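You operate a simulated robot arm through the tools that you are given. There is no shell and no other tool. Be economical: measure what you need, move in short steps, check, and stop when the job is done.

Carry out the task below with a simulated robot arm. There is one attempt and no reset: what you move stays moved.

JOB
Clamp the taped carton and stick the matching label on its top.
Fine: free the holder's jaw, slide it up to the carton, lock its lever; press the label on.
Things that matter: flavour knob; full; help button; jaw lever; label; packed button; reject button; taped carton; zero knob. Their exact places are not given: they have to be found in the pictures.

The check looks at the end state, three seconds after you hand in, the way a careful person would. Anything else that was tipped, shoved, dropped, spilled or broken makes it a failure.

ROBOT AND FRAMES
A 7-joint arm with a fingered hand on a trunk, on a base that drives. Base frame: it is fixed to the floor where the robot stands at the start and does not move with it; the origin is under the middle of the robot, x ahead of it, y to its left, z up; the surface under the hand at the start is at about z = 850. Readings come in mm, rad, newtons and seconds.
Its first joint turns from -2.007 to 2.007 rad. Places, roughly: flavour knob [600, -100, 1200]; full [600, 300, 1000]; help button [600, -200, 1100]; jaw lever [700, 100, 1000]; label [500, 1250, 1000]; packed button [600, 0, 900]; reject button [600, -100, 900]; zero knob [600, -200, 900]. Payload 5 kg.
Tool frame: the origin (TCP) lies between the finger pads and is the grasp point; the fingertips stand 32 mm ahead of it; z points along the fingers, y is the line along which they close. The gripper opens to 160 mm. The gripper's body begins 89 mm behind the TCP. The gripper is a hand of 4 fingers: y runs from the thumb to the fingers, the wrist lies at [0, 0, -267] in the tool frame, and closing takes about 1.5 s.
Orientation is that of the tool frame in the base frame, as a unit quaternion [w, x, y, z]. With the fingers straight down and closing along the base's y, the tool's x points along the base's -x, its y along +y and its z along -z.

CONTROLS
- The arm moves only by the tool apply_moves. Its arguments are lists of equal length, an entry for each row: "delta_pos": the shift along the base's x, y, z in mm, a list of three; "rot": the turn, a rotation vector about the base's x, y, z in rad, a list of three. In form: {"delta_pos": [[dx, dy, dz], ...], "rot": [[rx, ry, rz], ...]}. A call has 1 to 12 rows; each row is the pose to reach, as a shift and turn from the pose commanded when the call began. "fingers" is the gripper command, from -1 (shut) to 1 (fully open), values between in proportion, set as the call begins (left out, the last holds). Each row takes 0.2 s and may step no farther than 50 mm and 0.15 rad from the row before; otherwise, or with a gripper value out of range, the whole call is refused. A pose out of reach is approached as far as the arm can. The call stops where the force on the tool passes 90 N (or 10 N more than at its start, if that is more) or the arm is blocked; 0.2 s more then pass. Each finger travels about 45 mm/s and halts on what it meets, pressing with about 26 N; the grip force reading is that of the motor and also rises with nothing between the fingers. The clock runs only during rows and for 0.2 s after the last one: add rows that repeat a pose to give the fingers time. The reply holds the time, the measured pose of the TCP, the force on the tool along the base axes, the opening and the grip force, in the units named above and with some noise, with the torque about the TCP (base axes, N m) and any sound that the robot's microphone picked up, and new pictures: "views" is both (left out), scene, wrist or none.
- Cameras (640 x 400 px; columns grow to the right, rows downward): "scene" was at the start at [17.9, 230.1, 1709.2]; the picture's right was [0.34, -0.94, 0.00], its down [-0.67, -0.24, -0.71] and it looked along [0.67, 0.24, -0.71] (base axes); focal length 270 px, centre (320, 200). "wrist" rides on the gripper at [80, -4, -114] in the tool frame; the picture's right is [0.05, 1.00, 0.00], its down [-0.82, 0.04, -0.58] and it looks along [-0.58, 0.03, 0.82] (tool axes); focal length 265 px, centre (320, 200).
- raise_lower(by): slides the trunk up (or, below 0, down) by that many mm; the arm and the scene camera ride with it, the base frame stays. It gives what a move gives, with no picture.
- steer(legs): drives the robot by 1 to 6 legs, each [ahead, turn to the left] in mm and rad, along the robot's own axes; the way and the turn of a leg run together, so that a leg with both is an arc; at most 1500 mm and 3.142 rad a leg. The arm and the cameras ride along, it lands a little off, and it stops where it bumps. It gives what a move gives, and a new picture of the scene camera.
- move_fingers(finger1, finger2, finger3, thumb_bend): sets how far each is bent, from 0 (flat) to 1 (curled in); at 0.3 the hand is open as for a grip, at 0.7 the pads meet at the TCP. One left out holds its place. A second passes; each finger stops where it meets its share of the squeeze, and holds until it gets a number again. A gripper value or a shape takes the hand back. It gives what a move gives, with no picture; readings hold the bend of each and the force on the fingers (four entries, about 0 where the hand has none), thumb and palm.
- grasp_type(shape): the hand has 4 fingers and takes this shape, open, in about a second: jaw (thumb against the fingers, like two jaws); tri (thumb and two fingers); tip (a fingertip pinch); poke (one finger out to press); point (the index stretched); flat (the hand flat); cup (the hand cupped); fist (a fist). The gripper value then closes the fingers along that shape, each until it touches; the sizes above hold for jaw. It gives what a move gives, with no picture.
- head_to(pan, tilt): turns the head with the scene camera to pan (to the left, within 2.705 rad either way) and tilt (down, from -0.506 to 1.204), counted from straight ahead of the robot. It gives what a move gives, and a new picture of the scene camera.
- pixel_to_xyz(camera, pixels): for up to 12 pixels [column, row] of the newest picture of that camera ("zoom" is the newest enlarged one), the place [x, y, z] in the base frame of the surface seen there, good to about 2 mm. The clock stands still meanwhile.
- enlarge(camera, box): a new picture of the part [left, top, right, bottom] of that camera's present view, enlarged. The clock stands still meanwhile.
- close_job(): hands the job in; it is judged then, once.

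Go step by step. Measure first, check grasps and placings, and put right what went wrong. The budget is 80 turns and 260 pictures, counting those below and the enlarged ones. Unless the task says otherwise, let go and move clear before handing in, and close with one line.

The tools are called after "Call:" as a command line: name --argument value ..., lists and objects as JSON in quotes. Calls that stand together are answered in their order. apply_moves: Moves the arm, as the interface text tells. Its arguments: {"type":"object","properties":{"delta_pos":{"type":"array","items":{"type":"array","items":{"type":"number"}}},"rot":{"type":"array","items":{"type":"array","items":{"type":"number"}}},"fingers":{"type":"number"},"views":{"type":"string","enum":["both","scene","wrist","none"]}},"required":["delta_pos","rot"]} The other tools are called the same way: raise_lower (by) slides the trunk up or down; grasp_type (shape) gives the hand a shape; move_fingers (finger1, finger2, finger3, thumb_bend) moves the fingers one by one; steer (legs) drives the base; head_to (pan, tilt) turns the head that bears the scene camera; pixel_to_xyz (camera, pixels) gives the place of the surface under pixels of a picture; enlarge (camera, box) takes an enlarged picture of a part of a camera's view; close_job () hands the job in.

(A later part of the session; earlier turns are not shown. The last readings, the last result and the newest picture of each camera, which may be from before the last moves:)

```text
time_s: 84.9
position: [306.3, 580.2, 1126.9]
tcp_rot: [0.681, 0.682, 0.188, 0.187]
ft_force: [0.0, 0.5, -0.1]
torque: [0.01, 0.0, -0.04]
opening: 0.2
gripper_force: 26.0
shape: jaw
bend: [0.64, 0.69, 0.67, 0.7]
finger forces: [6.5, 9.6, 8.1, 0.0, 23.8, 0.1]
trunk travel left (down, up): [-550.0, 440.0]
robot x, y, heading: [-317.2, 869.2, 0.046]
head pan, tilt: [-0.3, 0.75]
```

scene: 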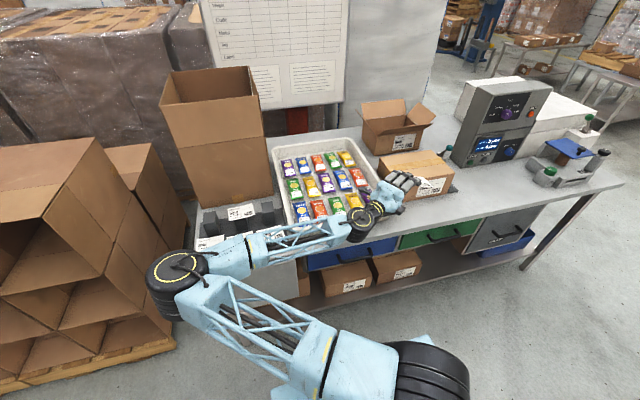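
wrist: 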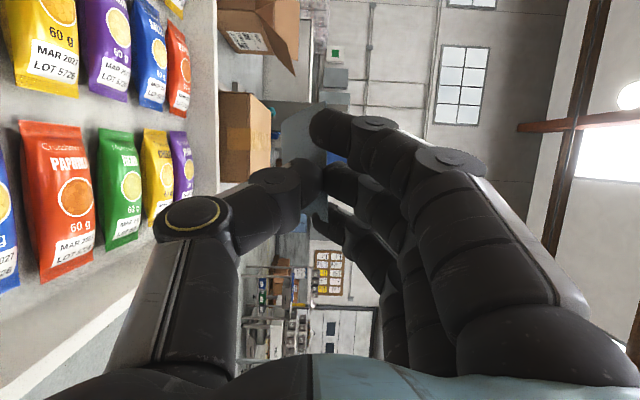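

The robot is at (−317,869) with the label still firmly held. From here the wrist target is about 760 mm away, so I'll swing the label over the carton and square its yaw by −0.10 rad.

Call:
apply_moves --delta_pos '[[30, -15, 0], [65, -30, 0], [100, -45, 0], [135, -60, 0], [170, -75, 0], [200, -90, -10], [225, -102, -20], [246, -113, -40], [246, -113, -40]]' --rot '[[0, 0, -0.02], [0, 0, -0.05], [0, 0, -0.08], [0, 0, -0.103], [0, 0, -0.103], [0, 0, -0.103], [0, 0, -0.103], [0, 0, -0.103], [0, 0, -0.103]]'

Call:
enlarge --camera "scene" --box '[350, 130, 480, 220]'

```text
time_s: 86.9
position: [551.1, 467.6, 1086.9]
tcp_rot: [0.69, 0.691, 0.153, 0.152]
ft_force: [-0.4, -0.1, -0.3]
torque: [0.01, 0.02, -0.01]
opening: 0.0
gripper_force: 25.8
shape: jaw
bend: [0.64, 0.69, 0.67, 0.7]
finger forces: [6.5, 9.4, 8.2, 0.0, 23.5, 0.0]
trunk travel left (down, up): [-550.0, 440.0]
robot x, y, heading: [-313.7, 862.8, 0.046]
head pan, tilt: [-0.3, 0.75]
```

scene: 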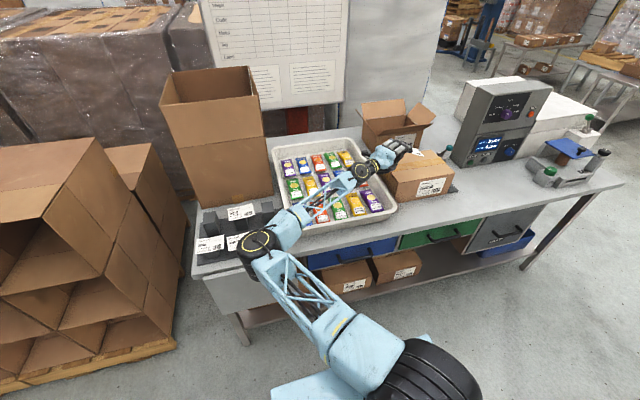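
wrist: 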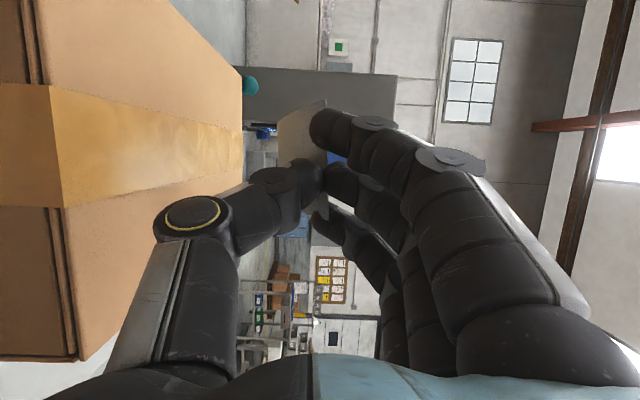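

```text
4.44 times, centred on (415, 175) of scene
```

zoom: 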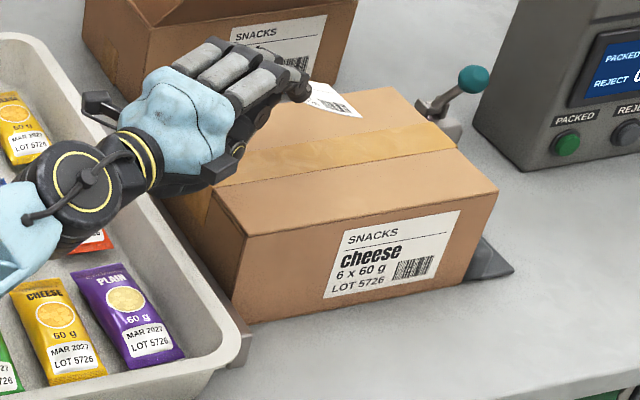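

The label is above the carton. Before lowering, I'll measure the label's far edge, the carton top, and the clearance of forearm and elbow above the tray.

Call:
pixel_to_xyz --camera "zoom" --pixels '[[360, 115], [325, 85], [335, 108], [310, 95], [215, 190], [498, 190], [395, 90], [80, 190], [60, 240], [200, 270], [265, 145], [440, 130]]'

Call:
pixel_to_xyz --camera "scene" --pixels '[[258, 240], [262, 252], [290, 220], [325, 205], [350, 185], [366, 178], [372, 205], [330, 150]]'

```text
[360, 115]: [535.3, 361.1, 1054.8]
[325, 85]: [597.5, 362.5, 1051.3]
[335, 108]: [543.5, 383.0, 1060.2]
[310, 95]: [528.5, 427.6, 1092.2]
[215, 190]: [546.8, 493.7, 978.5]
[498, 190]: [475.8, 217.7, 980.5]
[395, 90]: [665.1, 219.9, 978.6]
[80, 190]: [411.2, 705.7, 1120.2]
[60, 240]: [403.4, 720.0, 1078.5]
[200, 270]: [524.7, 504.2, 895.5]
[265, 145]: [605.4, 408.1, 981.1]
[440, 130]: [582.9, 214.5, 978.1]
```

```text
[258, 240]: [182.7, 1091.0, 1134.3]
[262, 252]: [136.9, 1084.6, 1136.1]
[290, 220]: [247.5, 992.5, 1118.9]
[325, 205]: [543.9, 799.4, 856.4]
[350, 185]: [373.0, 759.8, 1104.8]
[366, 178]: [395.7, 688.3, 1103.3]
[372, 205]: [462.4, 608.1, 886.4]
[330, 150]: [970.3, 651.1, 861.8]
```

The label's far edge is 34 mm below the TCP and lies over the middle of the carton top. I'll lower until that edge touches at z≈980.

Call:
apply_moves --delta_pos '[[0, 0, -20], [0, 0, -40], [0, 0, -55], [0, 0, -65], [0, 0, -72], [0, 0, -76]]' --rot '[[0, 0, 0], [0, 0, 0], [0, 0, 0], [0, 0, 0], [0, 0, 0], [0, 0, 0]]'

Call:
enlarge --camera "scene" --box '[350, 130, 480, 220]'

Call:
enlarge --camera "wrist" --box '[180, 60, 420, 240]'

```text
time_s: 88.3
position: [561.4, 478.0, 1034.2]
tcp_rot: [0.682, 0.698, 0.137, 0.17]
ft_force: [-3.5, 7.1, 6.4]
torque: [0.52, 0.26, -0.03]
opening: 0.0
gripper_force: 26.5
shape: jaw
bend: [0.64, 0.69, 0.66, 0.7]
finger forces: [7.7, 10.1, 9.8, 0.1, 36.7, 0.0]
trunk travel left (down, up): [-550.0, 440.0]
robot x, y, heading: [-317.2, 868.8, 0.044]
head pan, tilt: [-0.3, 0.75]
```

scene: 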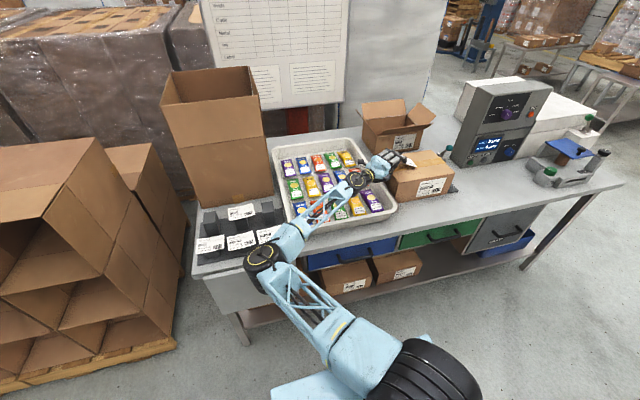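
wrist: 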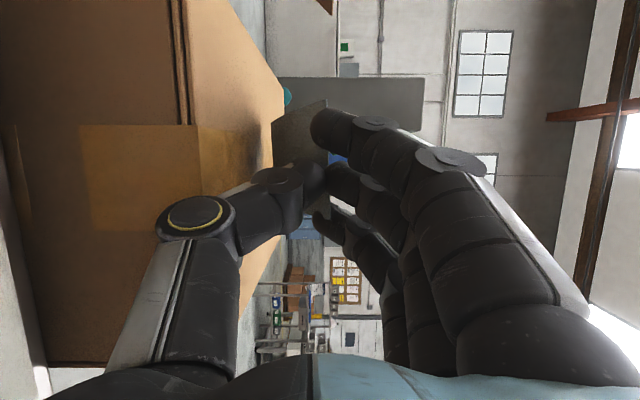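

```text
4.44 times, centred on (415, 175) of scene
```

zoom: 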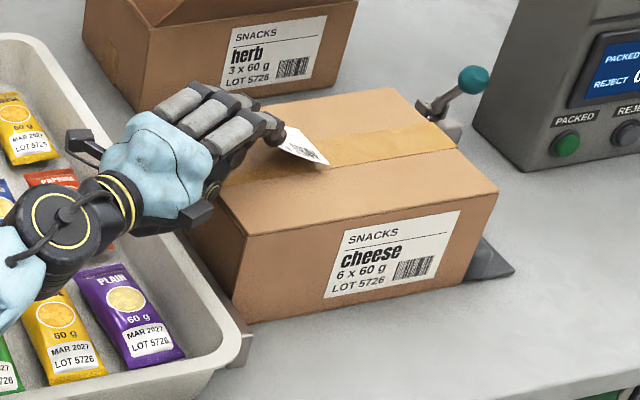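

```text
2.22 times, centred on (300, 150) of wrist
```

zoom: 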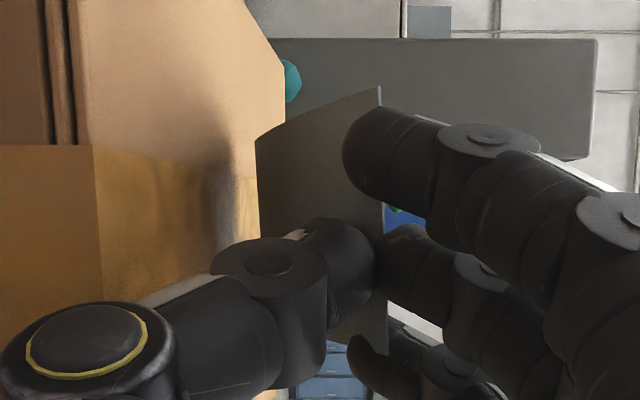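

The move stopped early at z≈1034 with the hand deflected by about 20 mm, so something is touching. I'll measure before doing anything else.

Call:
pixel_to_xyz --camera "zoom" --pixels '[[140, 160], [100, 60]]'

Call:
enlarge --camera "scene" --box '[340, 140, 420, 220]'

Call:
pixel_to_xyz --camera "scene" --pixels '[[422, 166], [413, 159], [416, 163], [410, 162], [424, 167], [371, 178], [360, 180], [354, 187], [398, 175], [392, 172], [250, 255], [270, 250]]'

```text
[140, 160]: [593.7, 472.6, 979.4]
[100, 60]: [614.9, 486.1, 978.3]
```

```text
5.00 times, centred on (380, 180) of scene
```

zoom: 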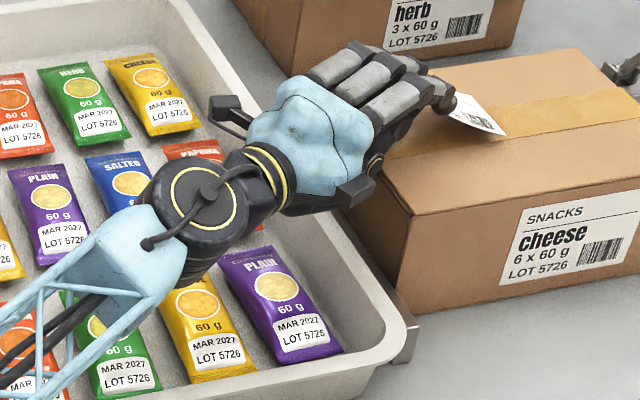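

```text
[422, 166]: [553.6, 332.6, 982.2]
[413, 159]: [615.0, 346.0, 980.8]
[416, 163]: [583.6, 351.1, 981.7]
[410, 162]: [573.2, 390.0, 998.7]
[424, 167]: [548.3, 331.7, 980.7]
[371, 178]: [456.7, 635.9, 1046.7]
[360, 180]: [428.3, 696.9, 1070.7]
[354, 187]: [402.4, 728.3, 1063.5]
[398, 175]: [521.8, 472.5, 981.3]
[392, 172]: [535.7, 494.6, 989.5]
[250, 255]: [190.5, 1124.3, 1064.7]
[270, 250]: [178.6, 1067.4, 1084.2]
```

The label's far edge rests on the carton (z≈981), and it's unclear what deflected the hand. I'll raise 25 mm and re-measure pose and label.

Call:
apply_moves --delta_pos '[[0, 0, 12], [0, 0, 25], [0, 0, 25]]' --rot '[[0, 0, 0], [0, 0, 0], [0, 0, 0]]'

Call:
enlarge --camera "scene" --box '[370, 130, 450, 200]'

Call:
pixel_to_xyz --camera "zoom" --pixels '[[330, 150], [360, 175], [400, 200], [300, 130], [340, 190], [310, 160], [280, 140], [380, 170]]'

```text
time_s: 89.1
position: [550.5, 465.9, 1041.7]
tcp_rot: [0.693, 0.689, 0.149, 0.152]
ft_force: [8.8, 1.7, 31.6]
torque: [1.06, -0.02, -0.26]
opening: 0.0
gripper_force: 26.5
shape: jaw
bend: [0.63, 0.68, 0.66, 0.69]
finger forces: [9.1, 11.8, 11.3, 0.1, 62.2, 0.0]
trunk travel left (down, up): [-550.0, 440.0]
robot x, y, heading: [-314.8, 866.4, 0.04]
head pan, tilt: [-0.3, 0.75]
```

scene: 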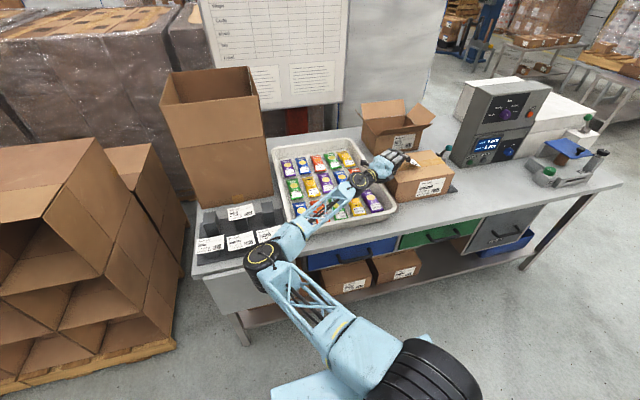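
wrist: 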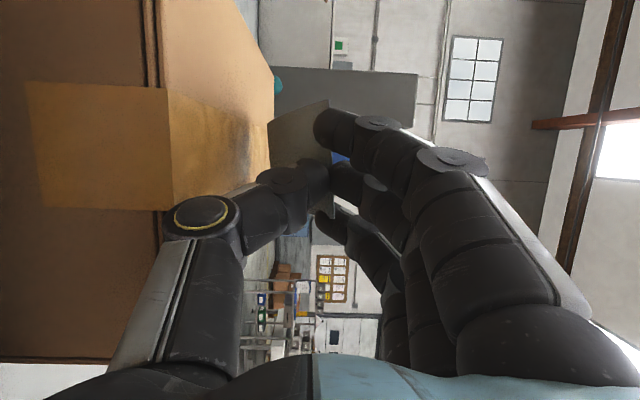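

```text
5.71 times, centred on (410, 165) of scene
```

zoom: 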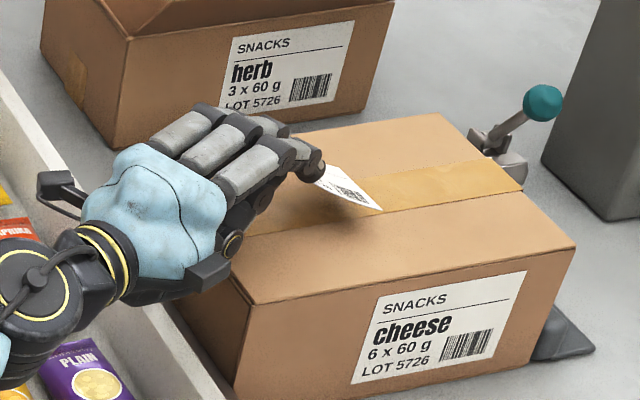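

```text
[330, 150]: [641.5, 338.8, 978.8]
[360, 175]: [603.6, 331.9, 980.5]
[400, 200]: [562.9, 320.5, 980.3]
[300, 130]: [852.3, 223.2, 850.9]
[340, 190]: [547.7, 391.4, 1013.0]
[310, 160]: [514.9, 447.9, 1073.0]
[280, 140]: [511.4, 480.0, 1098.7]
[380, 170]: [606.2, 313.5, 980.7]
```

At TCP z 1042 the thumb's knuckle is resting on the carton's left top edge (thumb force 62 N). I'll raise off, shift ~27 mm in +y so the knuckle hangs outside the edge, and re-measure the label.

Call:
apply_moves --delta_pos '[[0, 0, 15], [0, 0, 30], [0, 14, 35], [0, 27, 35], [0, 27, 35]]' --rot '[[0, 0, 0], [0, 0, 0], [0, 0, 0], [0, 0, 0], [0, 0, 0]]'

Call:
enlarge --camera "scene" --box '[370, 130, 450, 200]'

Call:
enlarge --camera "wrist" --box '[120, 60, 420, 260]'

```text
time_s: 90.3
position: [553.3, 497.5, 1070.6]
tcp_rot: [0.69, 0.691, 0.152, 0.152]
ft_force: [-0.2, 0.6, 0.2]
torque: [-0.01, 0.0, 0.01]
opening: 0.1
gripper_force: 26.0
shape: jaw
bend: [0.63, 0.68, 0.66, 0.7]
finger forces: [6.6, 9.0, 8.9, 0.1, 23.1, 0.1]
trunk travel left (down, up): [-550.0, 440.0]
robot x, y, heading: [-319.5, 866.3, 0.044]
head pan, tilt: [-0.3, 0.75]
```

scene: 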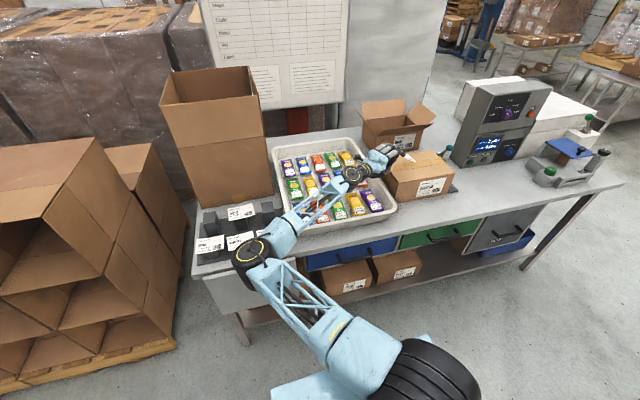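
wrist: 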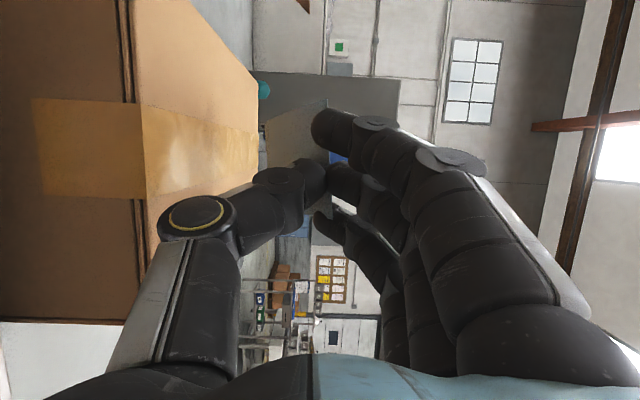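

```text
5.71 times, centred on (410, 165) of scene
```

zoom: 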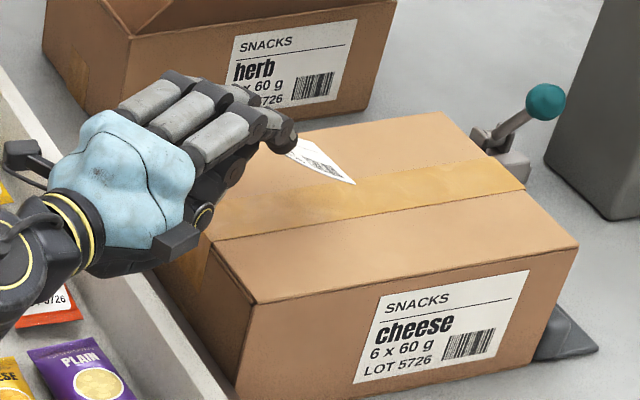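

```text
2.00 times, centred on (270, 160) of wrist
```

zoom: 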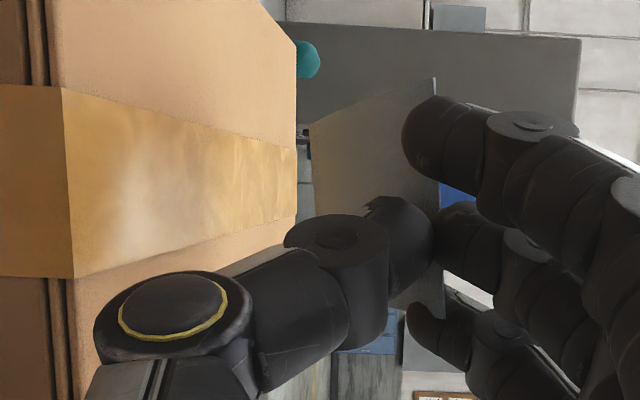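

I'll measure the label and the thumb profile relative to the TCP.

Call:
pixel_to_xyz --camera "scene" --pixels '[[415.5, 162], [412, 160], [409, 158], [406, 155.5], [410, 156.5]]'

Call:
pixel_to_xyz --camera "zoom" --pixels '[[110, 310], [175, 305], [130, 285], [270, 255], [295, 235], [375, 205], [330, 150], [420, 100], [320, 180]]'

```text
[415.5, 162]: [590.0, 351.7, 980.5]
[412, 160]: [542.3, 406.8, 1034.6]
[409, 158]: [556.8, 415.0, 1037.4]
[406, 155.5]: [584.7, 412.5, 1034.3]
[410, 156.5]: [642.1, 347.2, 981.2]
```

```text
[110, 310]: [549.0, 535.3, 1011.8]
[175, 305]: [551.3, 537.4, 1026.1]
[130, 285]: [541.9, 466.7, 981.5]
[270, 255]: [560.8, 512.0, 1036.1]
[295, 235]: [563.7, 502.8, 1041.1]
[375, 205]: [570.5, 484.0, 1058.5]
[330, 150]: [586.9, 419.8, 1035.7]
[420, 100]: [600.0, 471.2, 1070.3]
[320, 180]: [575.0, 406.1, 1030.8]
```

The label now slopes about 33°, with its far edge ~48 mm below the TCP. At y≈479, z≈1030 that edge should touch while the thumb knuckle just clears the carton edge, so I'll lower there carefully.

Call:
apply_moves --delta_pos '[[0, -16, 0], [0, -16, -15], [0, -16, -25], [0, -16, -32], [0, -16, -38]]' --rot '[[0, 0, 0], [0, 0, 0], [0, 0, 0], [0, 0, 0], [0, 0, 0]]'

Call:
enlarge --camera "scene" --box '[370, 130, 450, 200]'

Call:
enlarge --camera "wrist" --box '[120, 60, 420, 260]'

Call:
pixel_to_xyz --camera "zoom" --pixels '[[110, 310], [330, 150], [420, 100], [320, 180], [320, 130]]'

```text
time_s: 91.5
position: [554.1, 481.6, 1034.4]
tcp_rot: [0.689, 0.692, 0.15, 0.154]
ft_force: [0.3, -0.4, -0.4]
torque: [0.02, 0.0, -0.02]
opening: 0.0
gripper_force: 26.3
shape: jaw
bend: [0.63, 0.68, 0.66, 0.7]
finger forces: [6.6, 9.1, 8.9, 0.0, 23.2, 0.1]
trunk travel left (down, up): [-550.0, 440.0]
robot x, y, heading: [-313.9, 866.2, 0.041]
head pan, tilt: [-0.3, 0.75]
```

scene: 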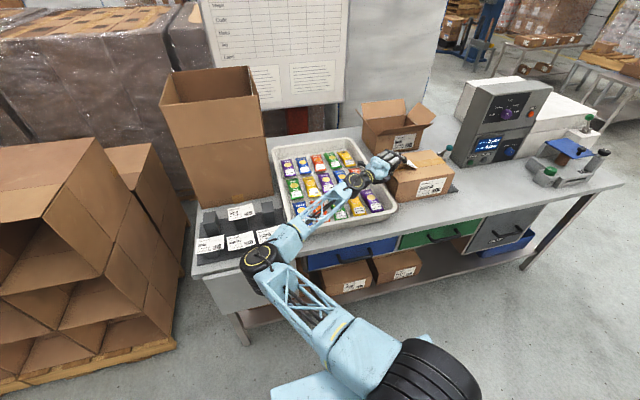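
wrist: 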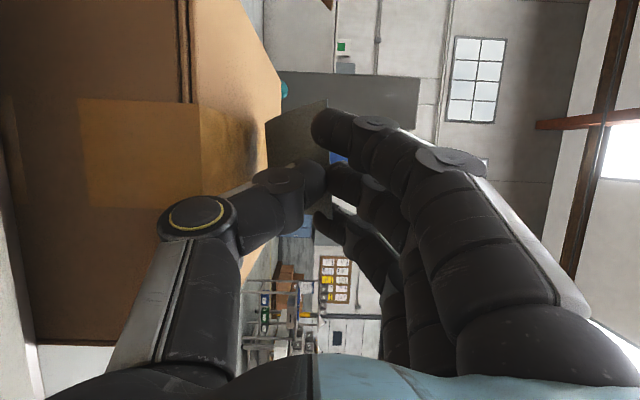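

```text
5.71 times, centred on (410, 165) of scene
```

zoom: 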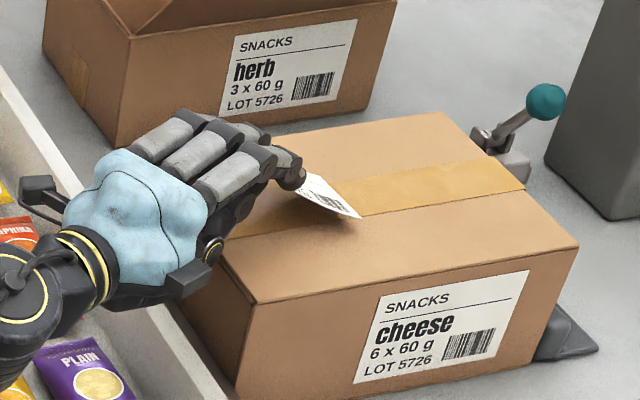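

```text
2.00 times, centred on (270, 160) of wrist
```

zoom: 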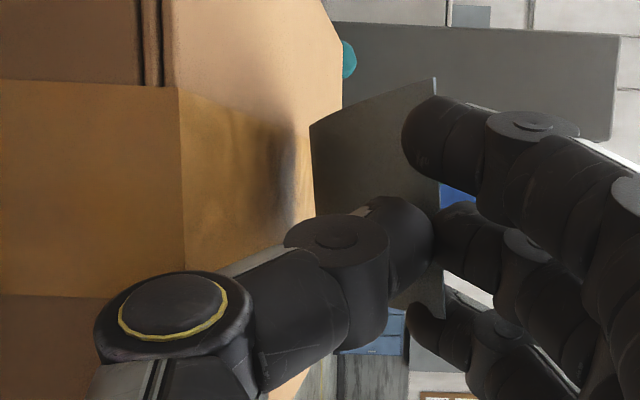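

```text
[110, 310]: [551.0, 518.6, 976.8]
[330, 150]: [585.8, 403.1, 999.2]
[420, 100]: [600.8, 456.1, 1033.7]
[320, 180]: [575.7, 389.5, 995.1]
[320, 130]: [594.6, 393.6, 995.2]
```

There's no contact yet; the far edge is about 10 mm above the carton. I'll lower in small steps to touch.

Call:
apply_moves --delta_pos '[[0, 0, -4], [0, 0, -7], [0, 0, -10]]' --rot '[[0, 0, 0], [0, 0, 0], [0, 0, 0]]' --views "none"

Call:
enlarge --camera "scene" --box '[380, 140, 440, 190]'

Call:
enlarge --camera "wrist" --box '[120, 60, 420, 260]'

```text
time_s: 92.3
position: [556.3, 483.3, 1034.4]
tcp_rot: [0.686, 0.694, 0.146, 0.161]
ft_force: [0.3, 0.2, -0.2]
torque: [0.0, 0.02, -0.03]
opening: 0.0
gripper_force: 25.8
shape: jaw
bend: [0.63, 0.68, 0.66, 0.7]
finger forces: [6.7, 9.1, 9.0, 0.0, 23.2, 0.0]
trunk travel left (down, up): [-550.0, 440.0]
robot x, y, heading: [-313.8, 866.7, 0.048]
head pan, tilt: [-0.3, 0.75]
```

```text
8.00 times, centred on (410, 165) of scene
```

zoom: 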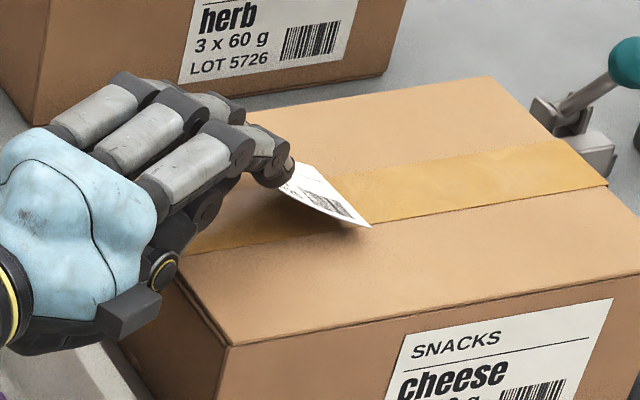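

```text
2.00 times, centred on (270, 160) of wrist
```

zoom: 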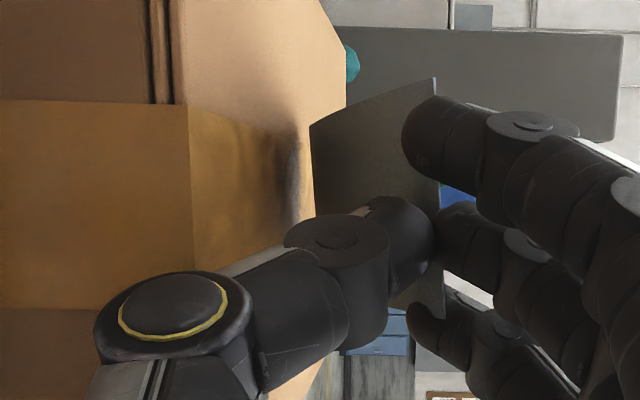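

The hand didn't go lower and there's no force at the tool, so an arm link or a joint limit is holding it up. I'll inspect the forearm and wrist area for contact.

Call:
enlarge --camera "scene" --box '[230, 150, 410, 290]'

Call:
pixel_to_xyz --camera "zoom" --pixels '[[450, 120], [395, 110], [420, 150], [460, 150], [330, 190], [250, 230], [120, 290], [90, 330], [470, 110], [400, 180], [180, 290], [440, 90]]'

```text
2.86 times, centred on (320, 220) of scene
```

zoom: 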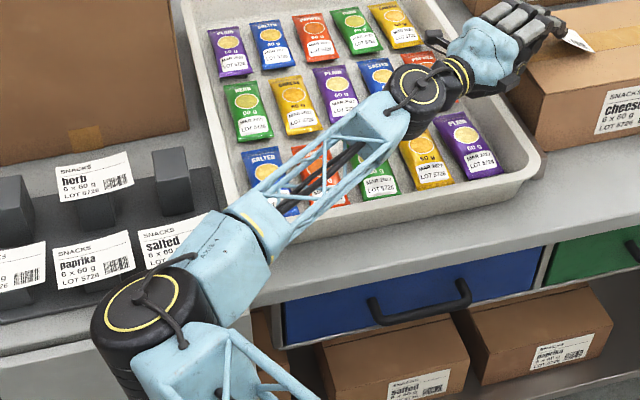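

```text
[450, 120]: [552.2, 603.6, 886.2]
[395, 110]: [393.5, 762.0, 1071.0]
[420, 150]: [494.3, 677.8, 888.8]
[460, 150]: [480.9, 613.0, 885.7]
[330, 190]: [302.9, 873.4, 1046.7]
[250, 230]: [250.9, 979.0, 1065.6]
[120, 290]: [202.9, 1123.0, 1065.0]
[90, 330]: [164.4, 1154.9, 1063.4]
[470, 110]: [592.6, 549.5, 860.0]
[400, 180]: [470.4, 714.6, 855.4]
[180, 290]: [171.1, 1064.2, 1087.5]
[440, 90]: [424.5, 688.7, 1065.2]
```

The wrist link may be close to the tray rim, so I won't force it lower. The far edge is only ~10 mm above the carton, so I'll relieve 3 mm, lift only the upper fingers so the label tips onto the carton, and keep the thumb still.

Call:
apply_moves --delta_pos '[[0, 0, 3]]' --rot '[[0, 0, 0]]' --views "none"

Call:
move_fingers --finger1 0.45 --finger2 0.45 --finger3 0.45

Call:
enlarge --camera "scene" --box '[370, 130, 450, 200]'

Call:
enlarge --camera "wrist" --box '[120, 60, 420, 260]'

```text
time_s: 92.7
position: [555.2, 481.3, 1034.0]
tcp_rot: [0.688, 0.693, 0.148, 0.157]
ft_force: [0.0, -0.5, -0.3]
torque: [0.02, 0.03, 0.01]
opening: 0.0
gripper_force: 26.1
shape: jaw
bend: [0.63, 0.68, 0.66, 0.7]
finger forces: [6.8, 9.0, 8.9, 0.0, 23.3, 0.1]
trunk travel left (down, up): [-550.0, 440.0]
robot x, y, heading: [-317.6, 864.8, 0.043]
head pan, tilt: [-0.3, 0.75]
```

```text
time_s: 93.7
position: [554.7, 481.6, 1033.9]
tcp_rot: [0.688, 0.692, 0.147, 0.158]
ft_force: [0.3, 0.7, -0.2]
torque: [-0.02, -0.03, 0.01]
opening: 45.8
gripper_force: 0.0
shape: fingers
bend: [0.45, 0.45, 0.45, 0.78]
finger forces: [0.0, 0.0, 0.0, 0.0, 0.1, 0.0]
trunk travel left (down, up): [-550.0, 440.0]
robot x, y, heading: [-315.8, 864.7, 0.048]
head pan, tilt: [-0.3, 0.75]
```

```text
5.71 times, centred on (410, 165) of scene
```

zoom: 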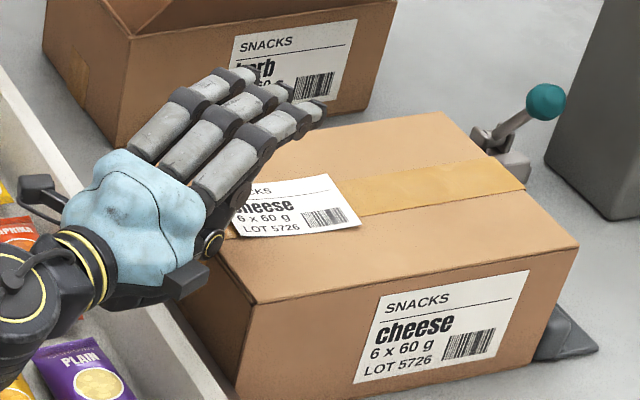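

```text
2.00 times, centred on (270, 160) of wrist
```

zoom: 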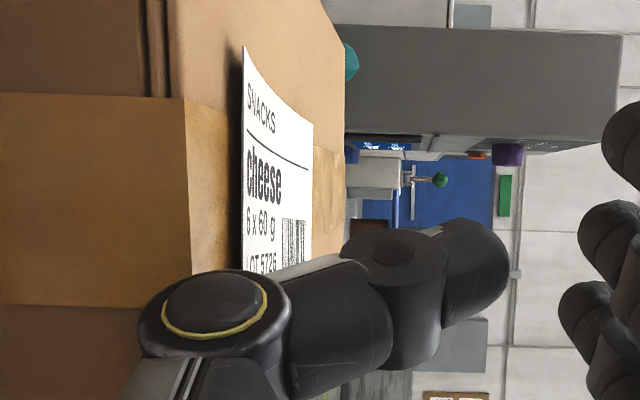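

The label dropped flat onto the carton top. I'll lift the hand away and up, then measure where the label lies.

Call:
apply_moves --delta_pos '[[0, 5, 30], [0, 10, 70], [0, 20, 110], [-10, 40, 140], [-20, 75, 160], [-30, 110, 170]]' --rot '[[0, 0, 0], [0, 0, 0], [0, 0, 0], [0, 0, 0], [0, 0, 0], [0, 0, 0]]'

Call:
enlarge --camera "scene" --box '[370, 140, 460, 200]'

```text
time_s: 95.1
position: [524.3, 588.7, 1198.0]
tcp_rot: [0.69, 0.691, 0.153, 0.152]
ft_force: [0.0, -0.4, 0.2]
torque: [0.01, -0.01, -0.03]
opening: 45.8
gripper_force: 0.0
shape: fingers
bend: [0.45, 0.45, 0.45, 0.78]
finger forces: [0.0, 0.2, 0.0, 0.0, 0.0, 0.1]
trunk travel left (down, up): [-550.0, 440.0]
robot x, y, heading: [-318.3, 861.9, 0.046]
head pan, tilt: [-0.3, 0.75]
```

scene: 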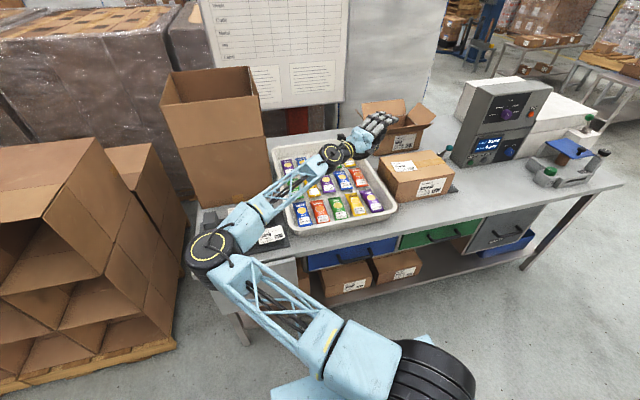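
wrist: 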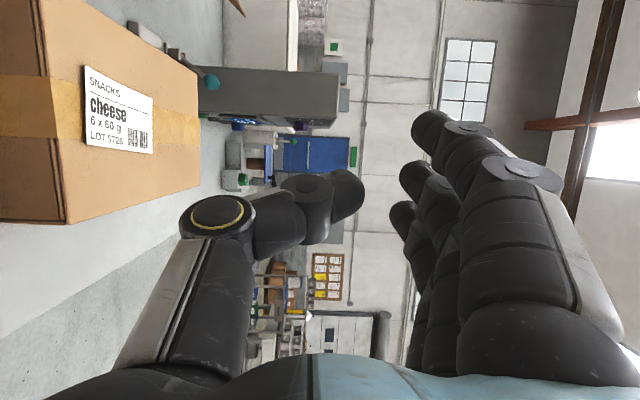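

```text
6.67 times, centred on (415, 170) of scene
```

zoom: 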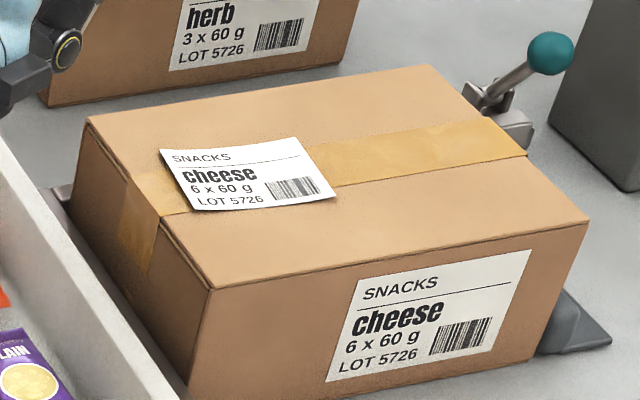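

The label is fully on the top, slightly yawed and with its edges a bit curled up. I'll measure it, then turn the hand down to press it.

Call:
pixel_to_xyz --camera "zoom" --pixels '[[165, 152], [292, 142], [332, 193], [198, 207], [250, 175], [225, 145], [310, 165], [260, 198], [182, 178]]'

Call:
pixel_to_xyz --camera "zoom" --pixels '[[90, 122], [210, 286], [585, 222], [430, 68], [160, 222], [545, 50], [560, 300]]'

```text
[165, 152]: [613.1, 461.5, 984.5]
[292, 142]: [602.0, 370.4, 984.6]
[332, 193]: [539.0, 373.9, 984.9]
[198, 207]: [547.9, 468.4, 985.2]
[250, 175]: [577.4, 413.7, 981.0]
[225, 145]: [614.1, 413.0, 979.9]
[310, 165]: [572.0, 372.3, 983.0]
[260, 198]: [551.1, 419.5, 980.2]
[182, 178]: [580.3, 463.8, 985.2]
```

```text
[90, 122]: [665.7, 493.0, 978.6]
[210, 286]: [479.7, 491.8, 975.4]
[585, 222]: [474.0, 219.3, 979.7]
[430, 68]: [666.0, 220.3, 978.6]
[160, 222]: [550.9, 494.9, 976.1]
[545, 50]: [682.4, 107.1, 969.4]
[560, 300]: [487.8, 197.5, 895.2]
```

The label centre is (577,418) with corners about 4 mm up. I'll close the fingers, turn the hand to point down with the finger row along y, and come above the label.

Call:
apply_moves --delta_pos '[[0, 0, 10], [0, 0, 20], [0, 0, 20], [0, 0, 20], [0, 0, 20], [0, 0, 10], [5, -15, 0], [15, -45, 0], [25, -75, 0], [35, -105, -10], [45, -135, -20], [53, -165, -30]]' --rot '[[0.0746, 0.1097, 0.0678], [0.149, 0.219, 0.136], [0.224, 0.329, 0.203], [0.298, 0.439, 0.271], [0.373, 0.548, 0.339], [0.448, 0.658, 0.407], [0.522, 0.768, 0.475], [0.597, 0.878, 0.542], [0.671, 0.987, 0.61], [0.746, 1.097, 0.678], [0.821, 1.207, 0.746], [0.895, 1.316, 0.814]]' --fingers -1

```text
time_s: 97.7
position: [559.9, 428.0, 1148.4]
tcp_rot: [-0.01, 0.739, 0.674, -0.003]
ft_force: [2.6, -1.9, 0.3]
torque: [0.13, 0.25, 0.02]
opening: 0.0
gripper_force: 26.6
shape: jaw
bend: [0.69, 0.63, 0.69, 0.66]
finger forces: [0.0, 0.0, 0.1, 0.1, 0.0, 0.1]
trunk travel left (down, up): [-550.0, 440.0]
robot x, y, heading: [-313.7, 866.4, 0.047]
head pan, tilt: [-0.3, 0.75]
```

scene: 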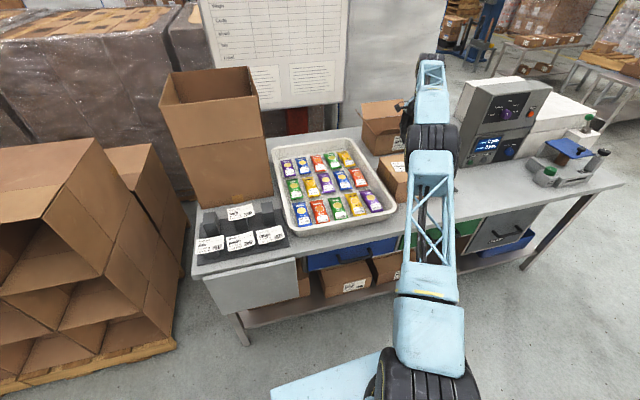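
wrist: 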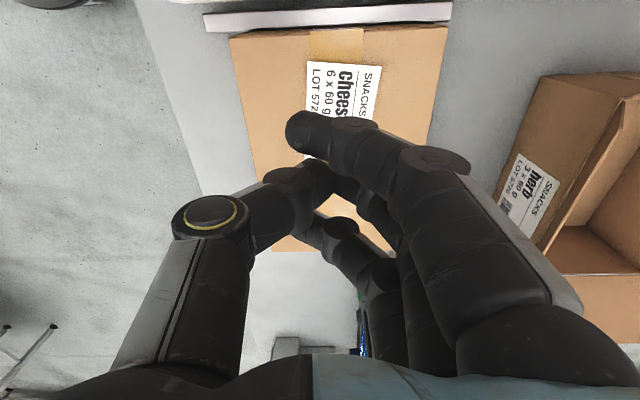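

There's a small residual force and a ~17 mm lag, so I'll hold still and recheck before descending.

Call:
apply_moves --delta_pos '[[0, 0, 10], [0, 0, 10]]' --rot '[[0.02, 0.029, 0.018], [0.02, 0.029, 0.018]]'

Call:
pixel_to_xyz --camera "wrist" --pixels '[[312, 65], [378, 65], [345, 75], [330, 38], [340, 15], [240, 45], [440, 40]]'

```text
time_s: 98.3
position: [566.4, 432.0, 1176.1]
tcp_rot: [0.005, 0.729, 0.685, 0.001]
ft_force: [-0.2, 0.0, 1.8]
torque: [-0.04, -0.09, 0.01]
opening: 0.0
gripper_force: 26.0
shape: jaw
bend: [0.69, 0.63, 0.69, 0.66]
finger forces: [0.1, 0.0, 0.0, 0.0, 0.0, 0.1]
out of reach, approached as far as the arm can: row 1, 2
trunk travel left (down, up): [-550.0, 440.0]
robot x, y, heading: [-311.5, 865.6, 0.045]
head pan, tilt: [-0.3, 0.75]
```

scene: 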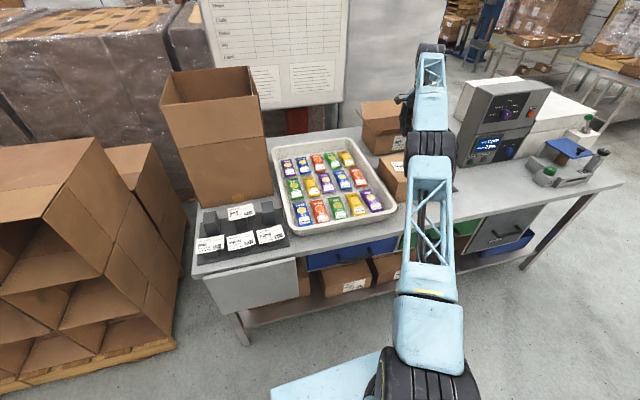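
wrist: 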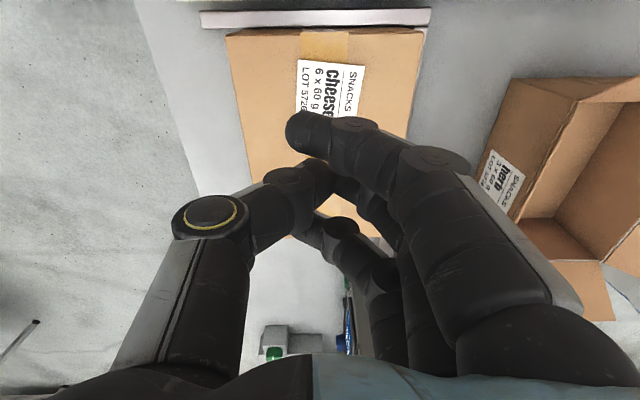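

```text
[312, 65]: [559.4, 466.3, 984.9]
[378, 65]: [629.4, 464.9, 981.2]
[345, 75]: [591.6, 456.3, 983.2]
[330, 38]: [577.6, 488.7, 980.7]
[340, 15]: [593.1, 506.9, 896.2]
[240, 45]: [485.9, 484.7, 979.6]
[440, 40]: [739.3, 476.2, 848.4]
```

The target is out of reach from x=−315. I'll retract the hand 200 mm, drive ahead ~230 mm, then come back over the label.

Call:
apply_moves --delta_pos '[[-40, 0, 10], [-80, 0, 15], [-120, 0, 15], [-160, 0, 15], [-200, 0, 15]]' --rot '[[0, 0, 0], [0, 0, 0], [0, 0, 0], [0, 0, 0], [0, 0, 0]]' --views "none"

Call:
steer --legs '[[230, 0]]'

```text
time_s: 99.5
position: [364.5, 431.2, 1191.3]
tcp_rot: [0.004, 0.728, 0.685, 0.0]
ft_force: [0.2, 0.7, 0.0]
torque: [0.02, -0.05, -0.03]
opening: 0.0
gripper_force: 26.2
shape: jaw
bend: [0.69, 0.63, 0.69, 0.66]
finger forces: [0.0, 0.1, 0.0, 0.1, 0.1, 0.0]
trunk travel left (down, up): [-550.0, 440.0]
robot x, y, heading: [-318.3, 867.8, 0.044]
head pan, tilt: [-0.3, 0.75]
```

```text
time_s: 101.2
position: [588.7, 439.5, 1189.8]
tcp_rot: [0.003, 0.729, 0.684, 0.0]
ft_force: [0.3, 0.4, -0.3]
torque: [-0.05, 0.01, -0.02]
opening: 0.0
gripper_force: 25.8
shape: jaw
bend: [0.69, 0.63, 0.69, 0.66]
finger forces: [0.0, 0.1, 0.1, 0.0, 0.0, 0.0]
trunk travel left (down, up): [-550.0, 440.0]
robot x, y, heading: [-92.5, 878.2, 0.044]
head pan, tilt: [-0.3, 0.75]
```

scene: 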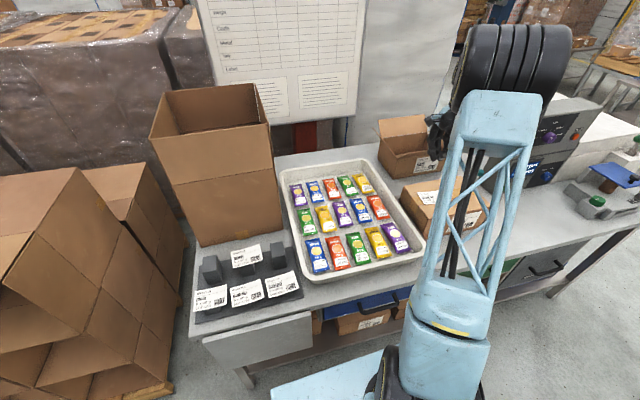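

Now in reach. I'll centre over the label and descend to just above it.

Call:
apply_moves --delta_pos '[[-6, -10, -40], [-12, -20, -80], [-12, -20, -120], [-12, -20, -150], [-12, -20, -163]]' --rot '[[0, 0, 0], [0, 0, 0], [0, 0, 0], [0, 0, 0], [0, 0, 0]]'

```text
time_s: 102.4
position: [573.1, 419.5, 1031.1]
tcp_rot: [0.003, 0.729, 0.685, 0.0]
ft_force: [-0.3, 0.3, 1.2]
torque: [-0.02, 0.01, -0.01]
opening: 0.0
gripper_force: 26.5
shape: jaw
bend: [0.69, 0.63, 0.69, 0.66]
finger forces: [0.1, 0.1, 0.0, 0.0, 0.1, 0.1]
trunk travel left (down, up): [-550.0, 440.0]
robot x, y, heading: [-94.0, 877.4, 0.044]
head pan, tilt: [-0.3, 0.75]
```

scene: 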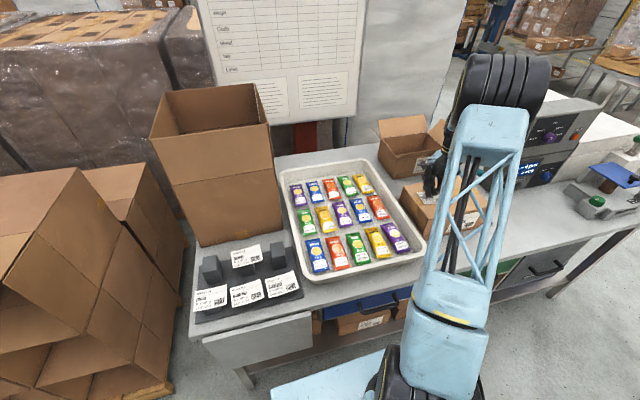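
wrist: 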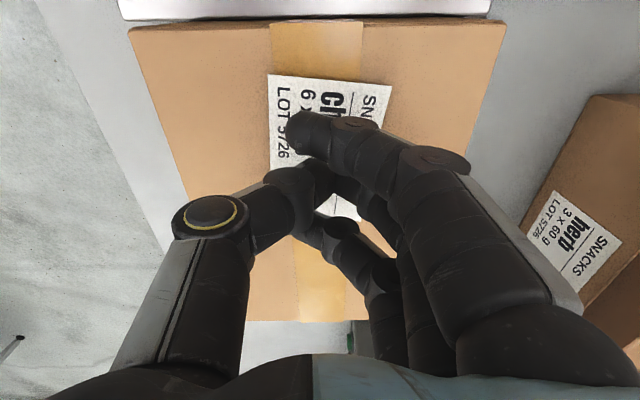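

The fingers are centred over the label and just above it. I'll press down in small steps until I feel a firm force.

Call:
apply_moves --delta_pos '[[0, 0, -6], [0, 0, -12], [0, 0, -17], [0, 0, -21]]' --rot '[[0, 0, 0], [0, 0, 0], [0, 0, 0], [0, 0, 0]]' --views "none"

```text
time_s: 103.4
position: [574.9, 419.6, 1014.6]
tcp_rot: [0.008, 0.729, 0.685, 0.0]
ft_force: [-0.3, 3.1, 62.4]
torque: [0.27, -0.6, 0.03]
opening: 0.0
gripper_force: 26.1
shape: jaw
bend: [0.69, 0.71, 0.69, 0.68]
finger forces: [0.0, 83.0, 0.1, 0.1, 0.1, 0.0]
trunk travel left (down, up): [-550.0, 440.0]
robot x, y, heading: [-93.4, 876.5, 0.045]
head pan, tilt: [-0.3, 0.75]
```

Pressed with ~62 N at the centre. I'll lift and look at whether the corners still stand up.

Call:
apply_moves --delta_pos '[[0, 0, 10], [0, 0, 30], [-20, -20, 70], [-50, -40, 100]]' --rot '[[0, 0, 0], [0, 0, 0], [0, 0, 0], [0, 0, 0]]'

Call:
enlarge --camera "wrist" --box '[190, 0, 450, 170]'

Call:
enlarge --camera "scene" --box '[380, 150, 480, 220]'

```text
time_s: 104.4
position: [524.7, 378.3, 1106.4]
tcp_rot: [0.003, 0.729, 0.685, 0.001]
ft_force: [-0.6, 0.2, 0.1]
torque: [0.0, -0.01, -0.01]
opening: 0.0
gripper_force: 25.7
shape: jaw
bend: [0.69, 0.64, 0.69, 0.67]
finger forces: [0.1, 0.1, 0.0, 0.0, 0.0, 0.0]
trunk travel left (down, up): [-550.0, 440.0]
robot x, y, heading: [-95.6, 879.1, 0.048]
head pan, tilt: [-0.3, 0.75]
```

scene: 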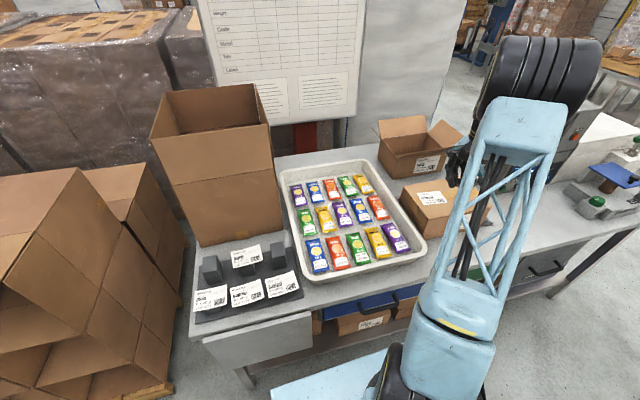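
wrist: 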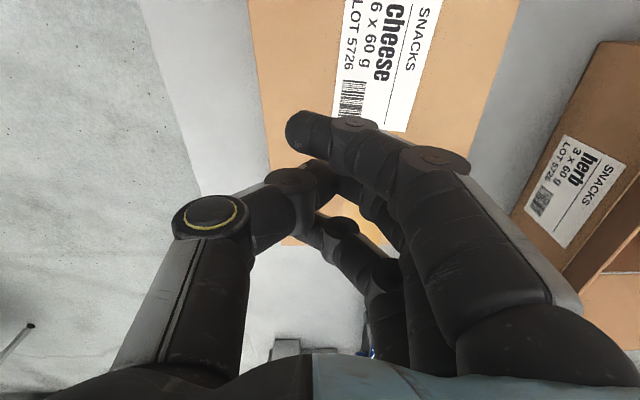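

```text
2.35 times, centred on (320, 85) of wrist
```

zoom: 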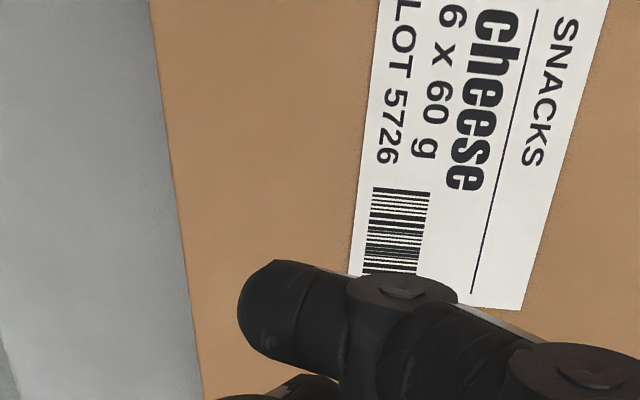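

```text
5.71 times, centred on (430, 185) of scene
```

zoom: 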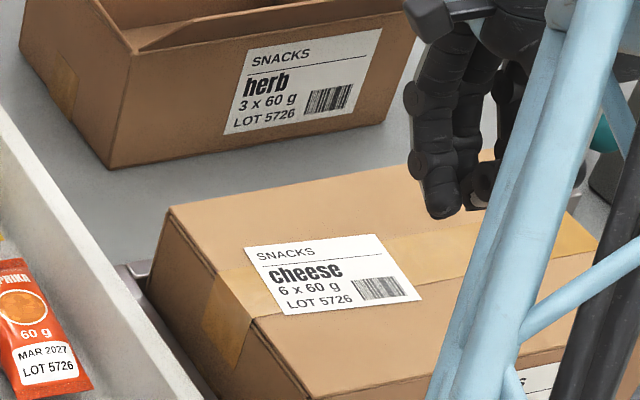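

The label now lies flat and stuck. I'll move the arm clear and do a final check of the label, clamp, lever and surroundings.

Call:
pixel_to_xyz --camera "zoom" --pixels '[[248, 250], [378, 238], [418, 297], [285, 310], [330, 275]]'

Call:
apply_moves --delta_pos '[[0, 10, 40], [-30, 30, 80], [-60, 60, 110], [-90, 90, 120], [-120, 120, 120], [-150, 150, 120], [-160, 190, 120]]' --rot '[[0, 0, 0], [0, 0, 0], [0, 0, 0], [0, 0, 0], [0, 0, 0], [0, 0, 0], [0, 0, 0]]' --views "none"

Call:
steer --legs '[[-220, 0]]'

Call:
enlarge --camera "scene" --box '[350, 120, 510, 220]'

```text
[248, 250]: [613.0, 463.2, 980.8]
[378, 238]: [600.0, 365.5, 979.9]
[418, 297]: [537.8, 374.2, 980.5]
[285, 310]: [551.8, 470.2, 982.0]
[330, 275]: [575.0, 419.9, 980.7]
```

```text
refused: row 2 steps farther than a row can; nothing moved
```

```text
time_s: 106.1
position: [298.4, 363.8, 1107.6]
tcp_rot: [0.003, 0.732, 0.681, -0.001]
ft_force: [0.1, -0.2, 0.2]
torque: [0.0, 0.0, -0.02]
opening: 0.3
gripper_force: 25.2
shape: jaw
bend: [0.69, 0.64, 0.69, 0.67]
finger forces: [0.0, 0.0, 0.0, 0.0, 0.0, 0.1]
trunk travel left (down, up): [-550.0, 440.0]
robot x, y, heading: [-317.5, 868.6, 0.03]
head pan, tilt: [-0.3, 0.75]
```

scene: 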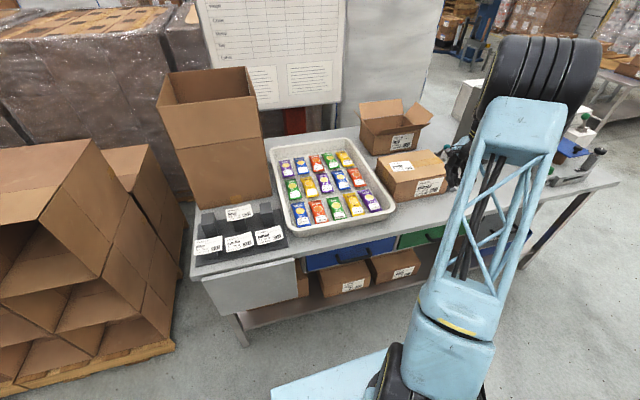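

```text
4.00 times, centred on (430, 170) of scene
```

zoom: 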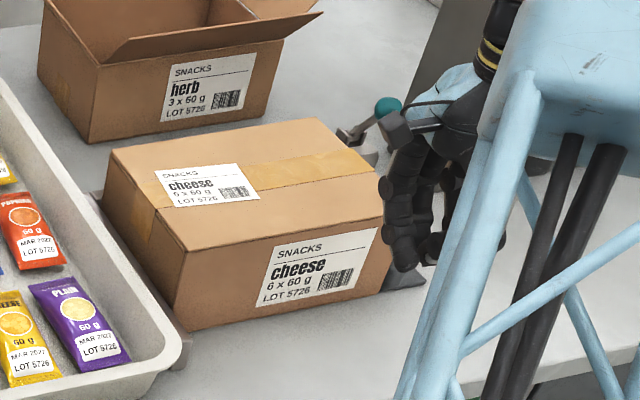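

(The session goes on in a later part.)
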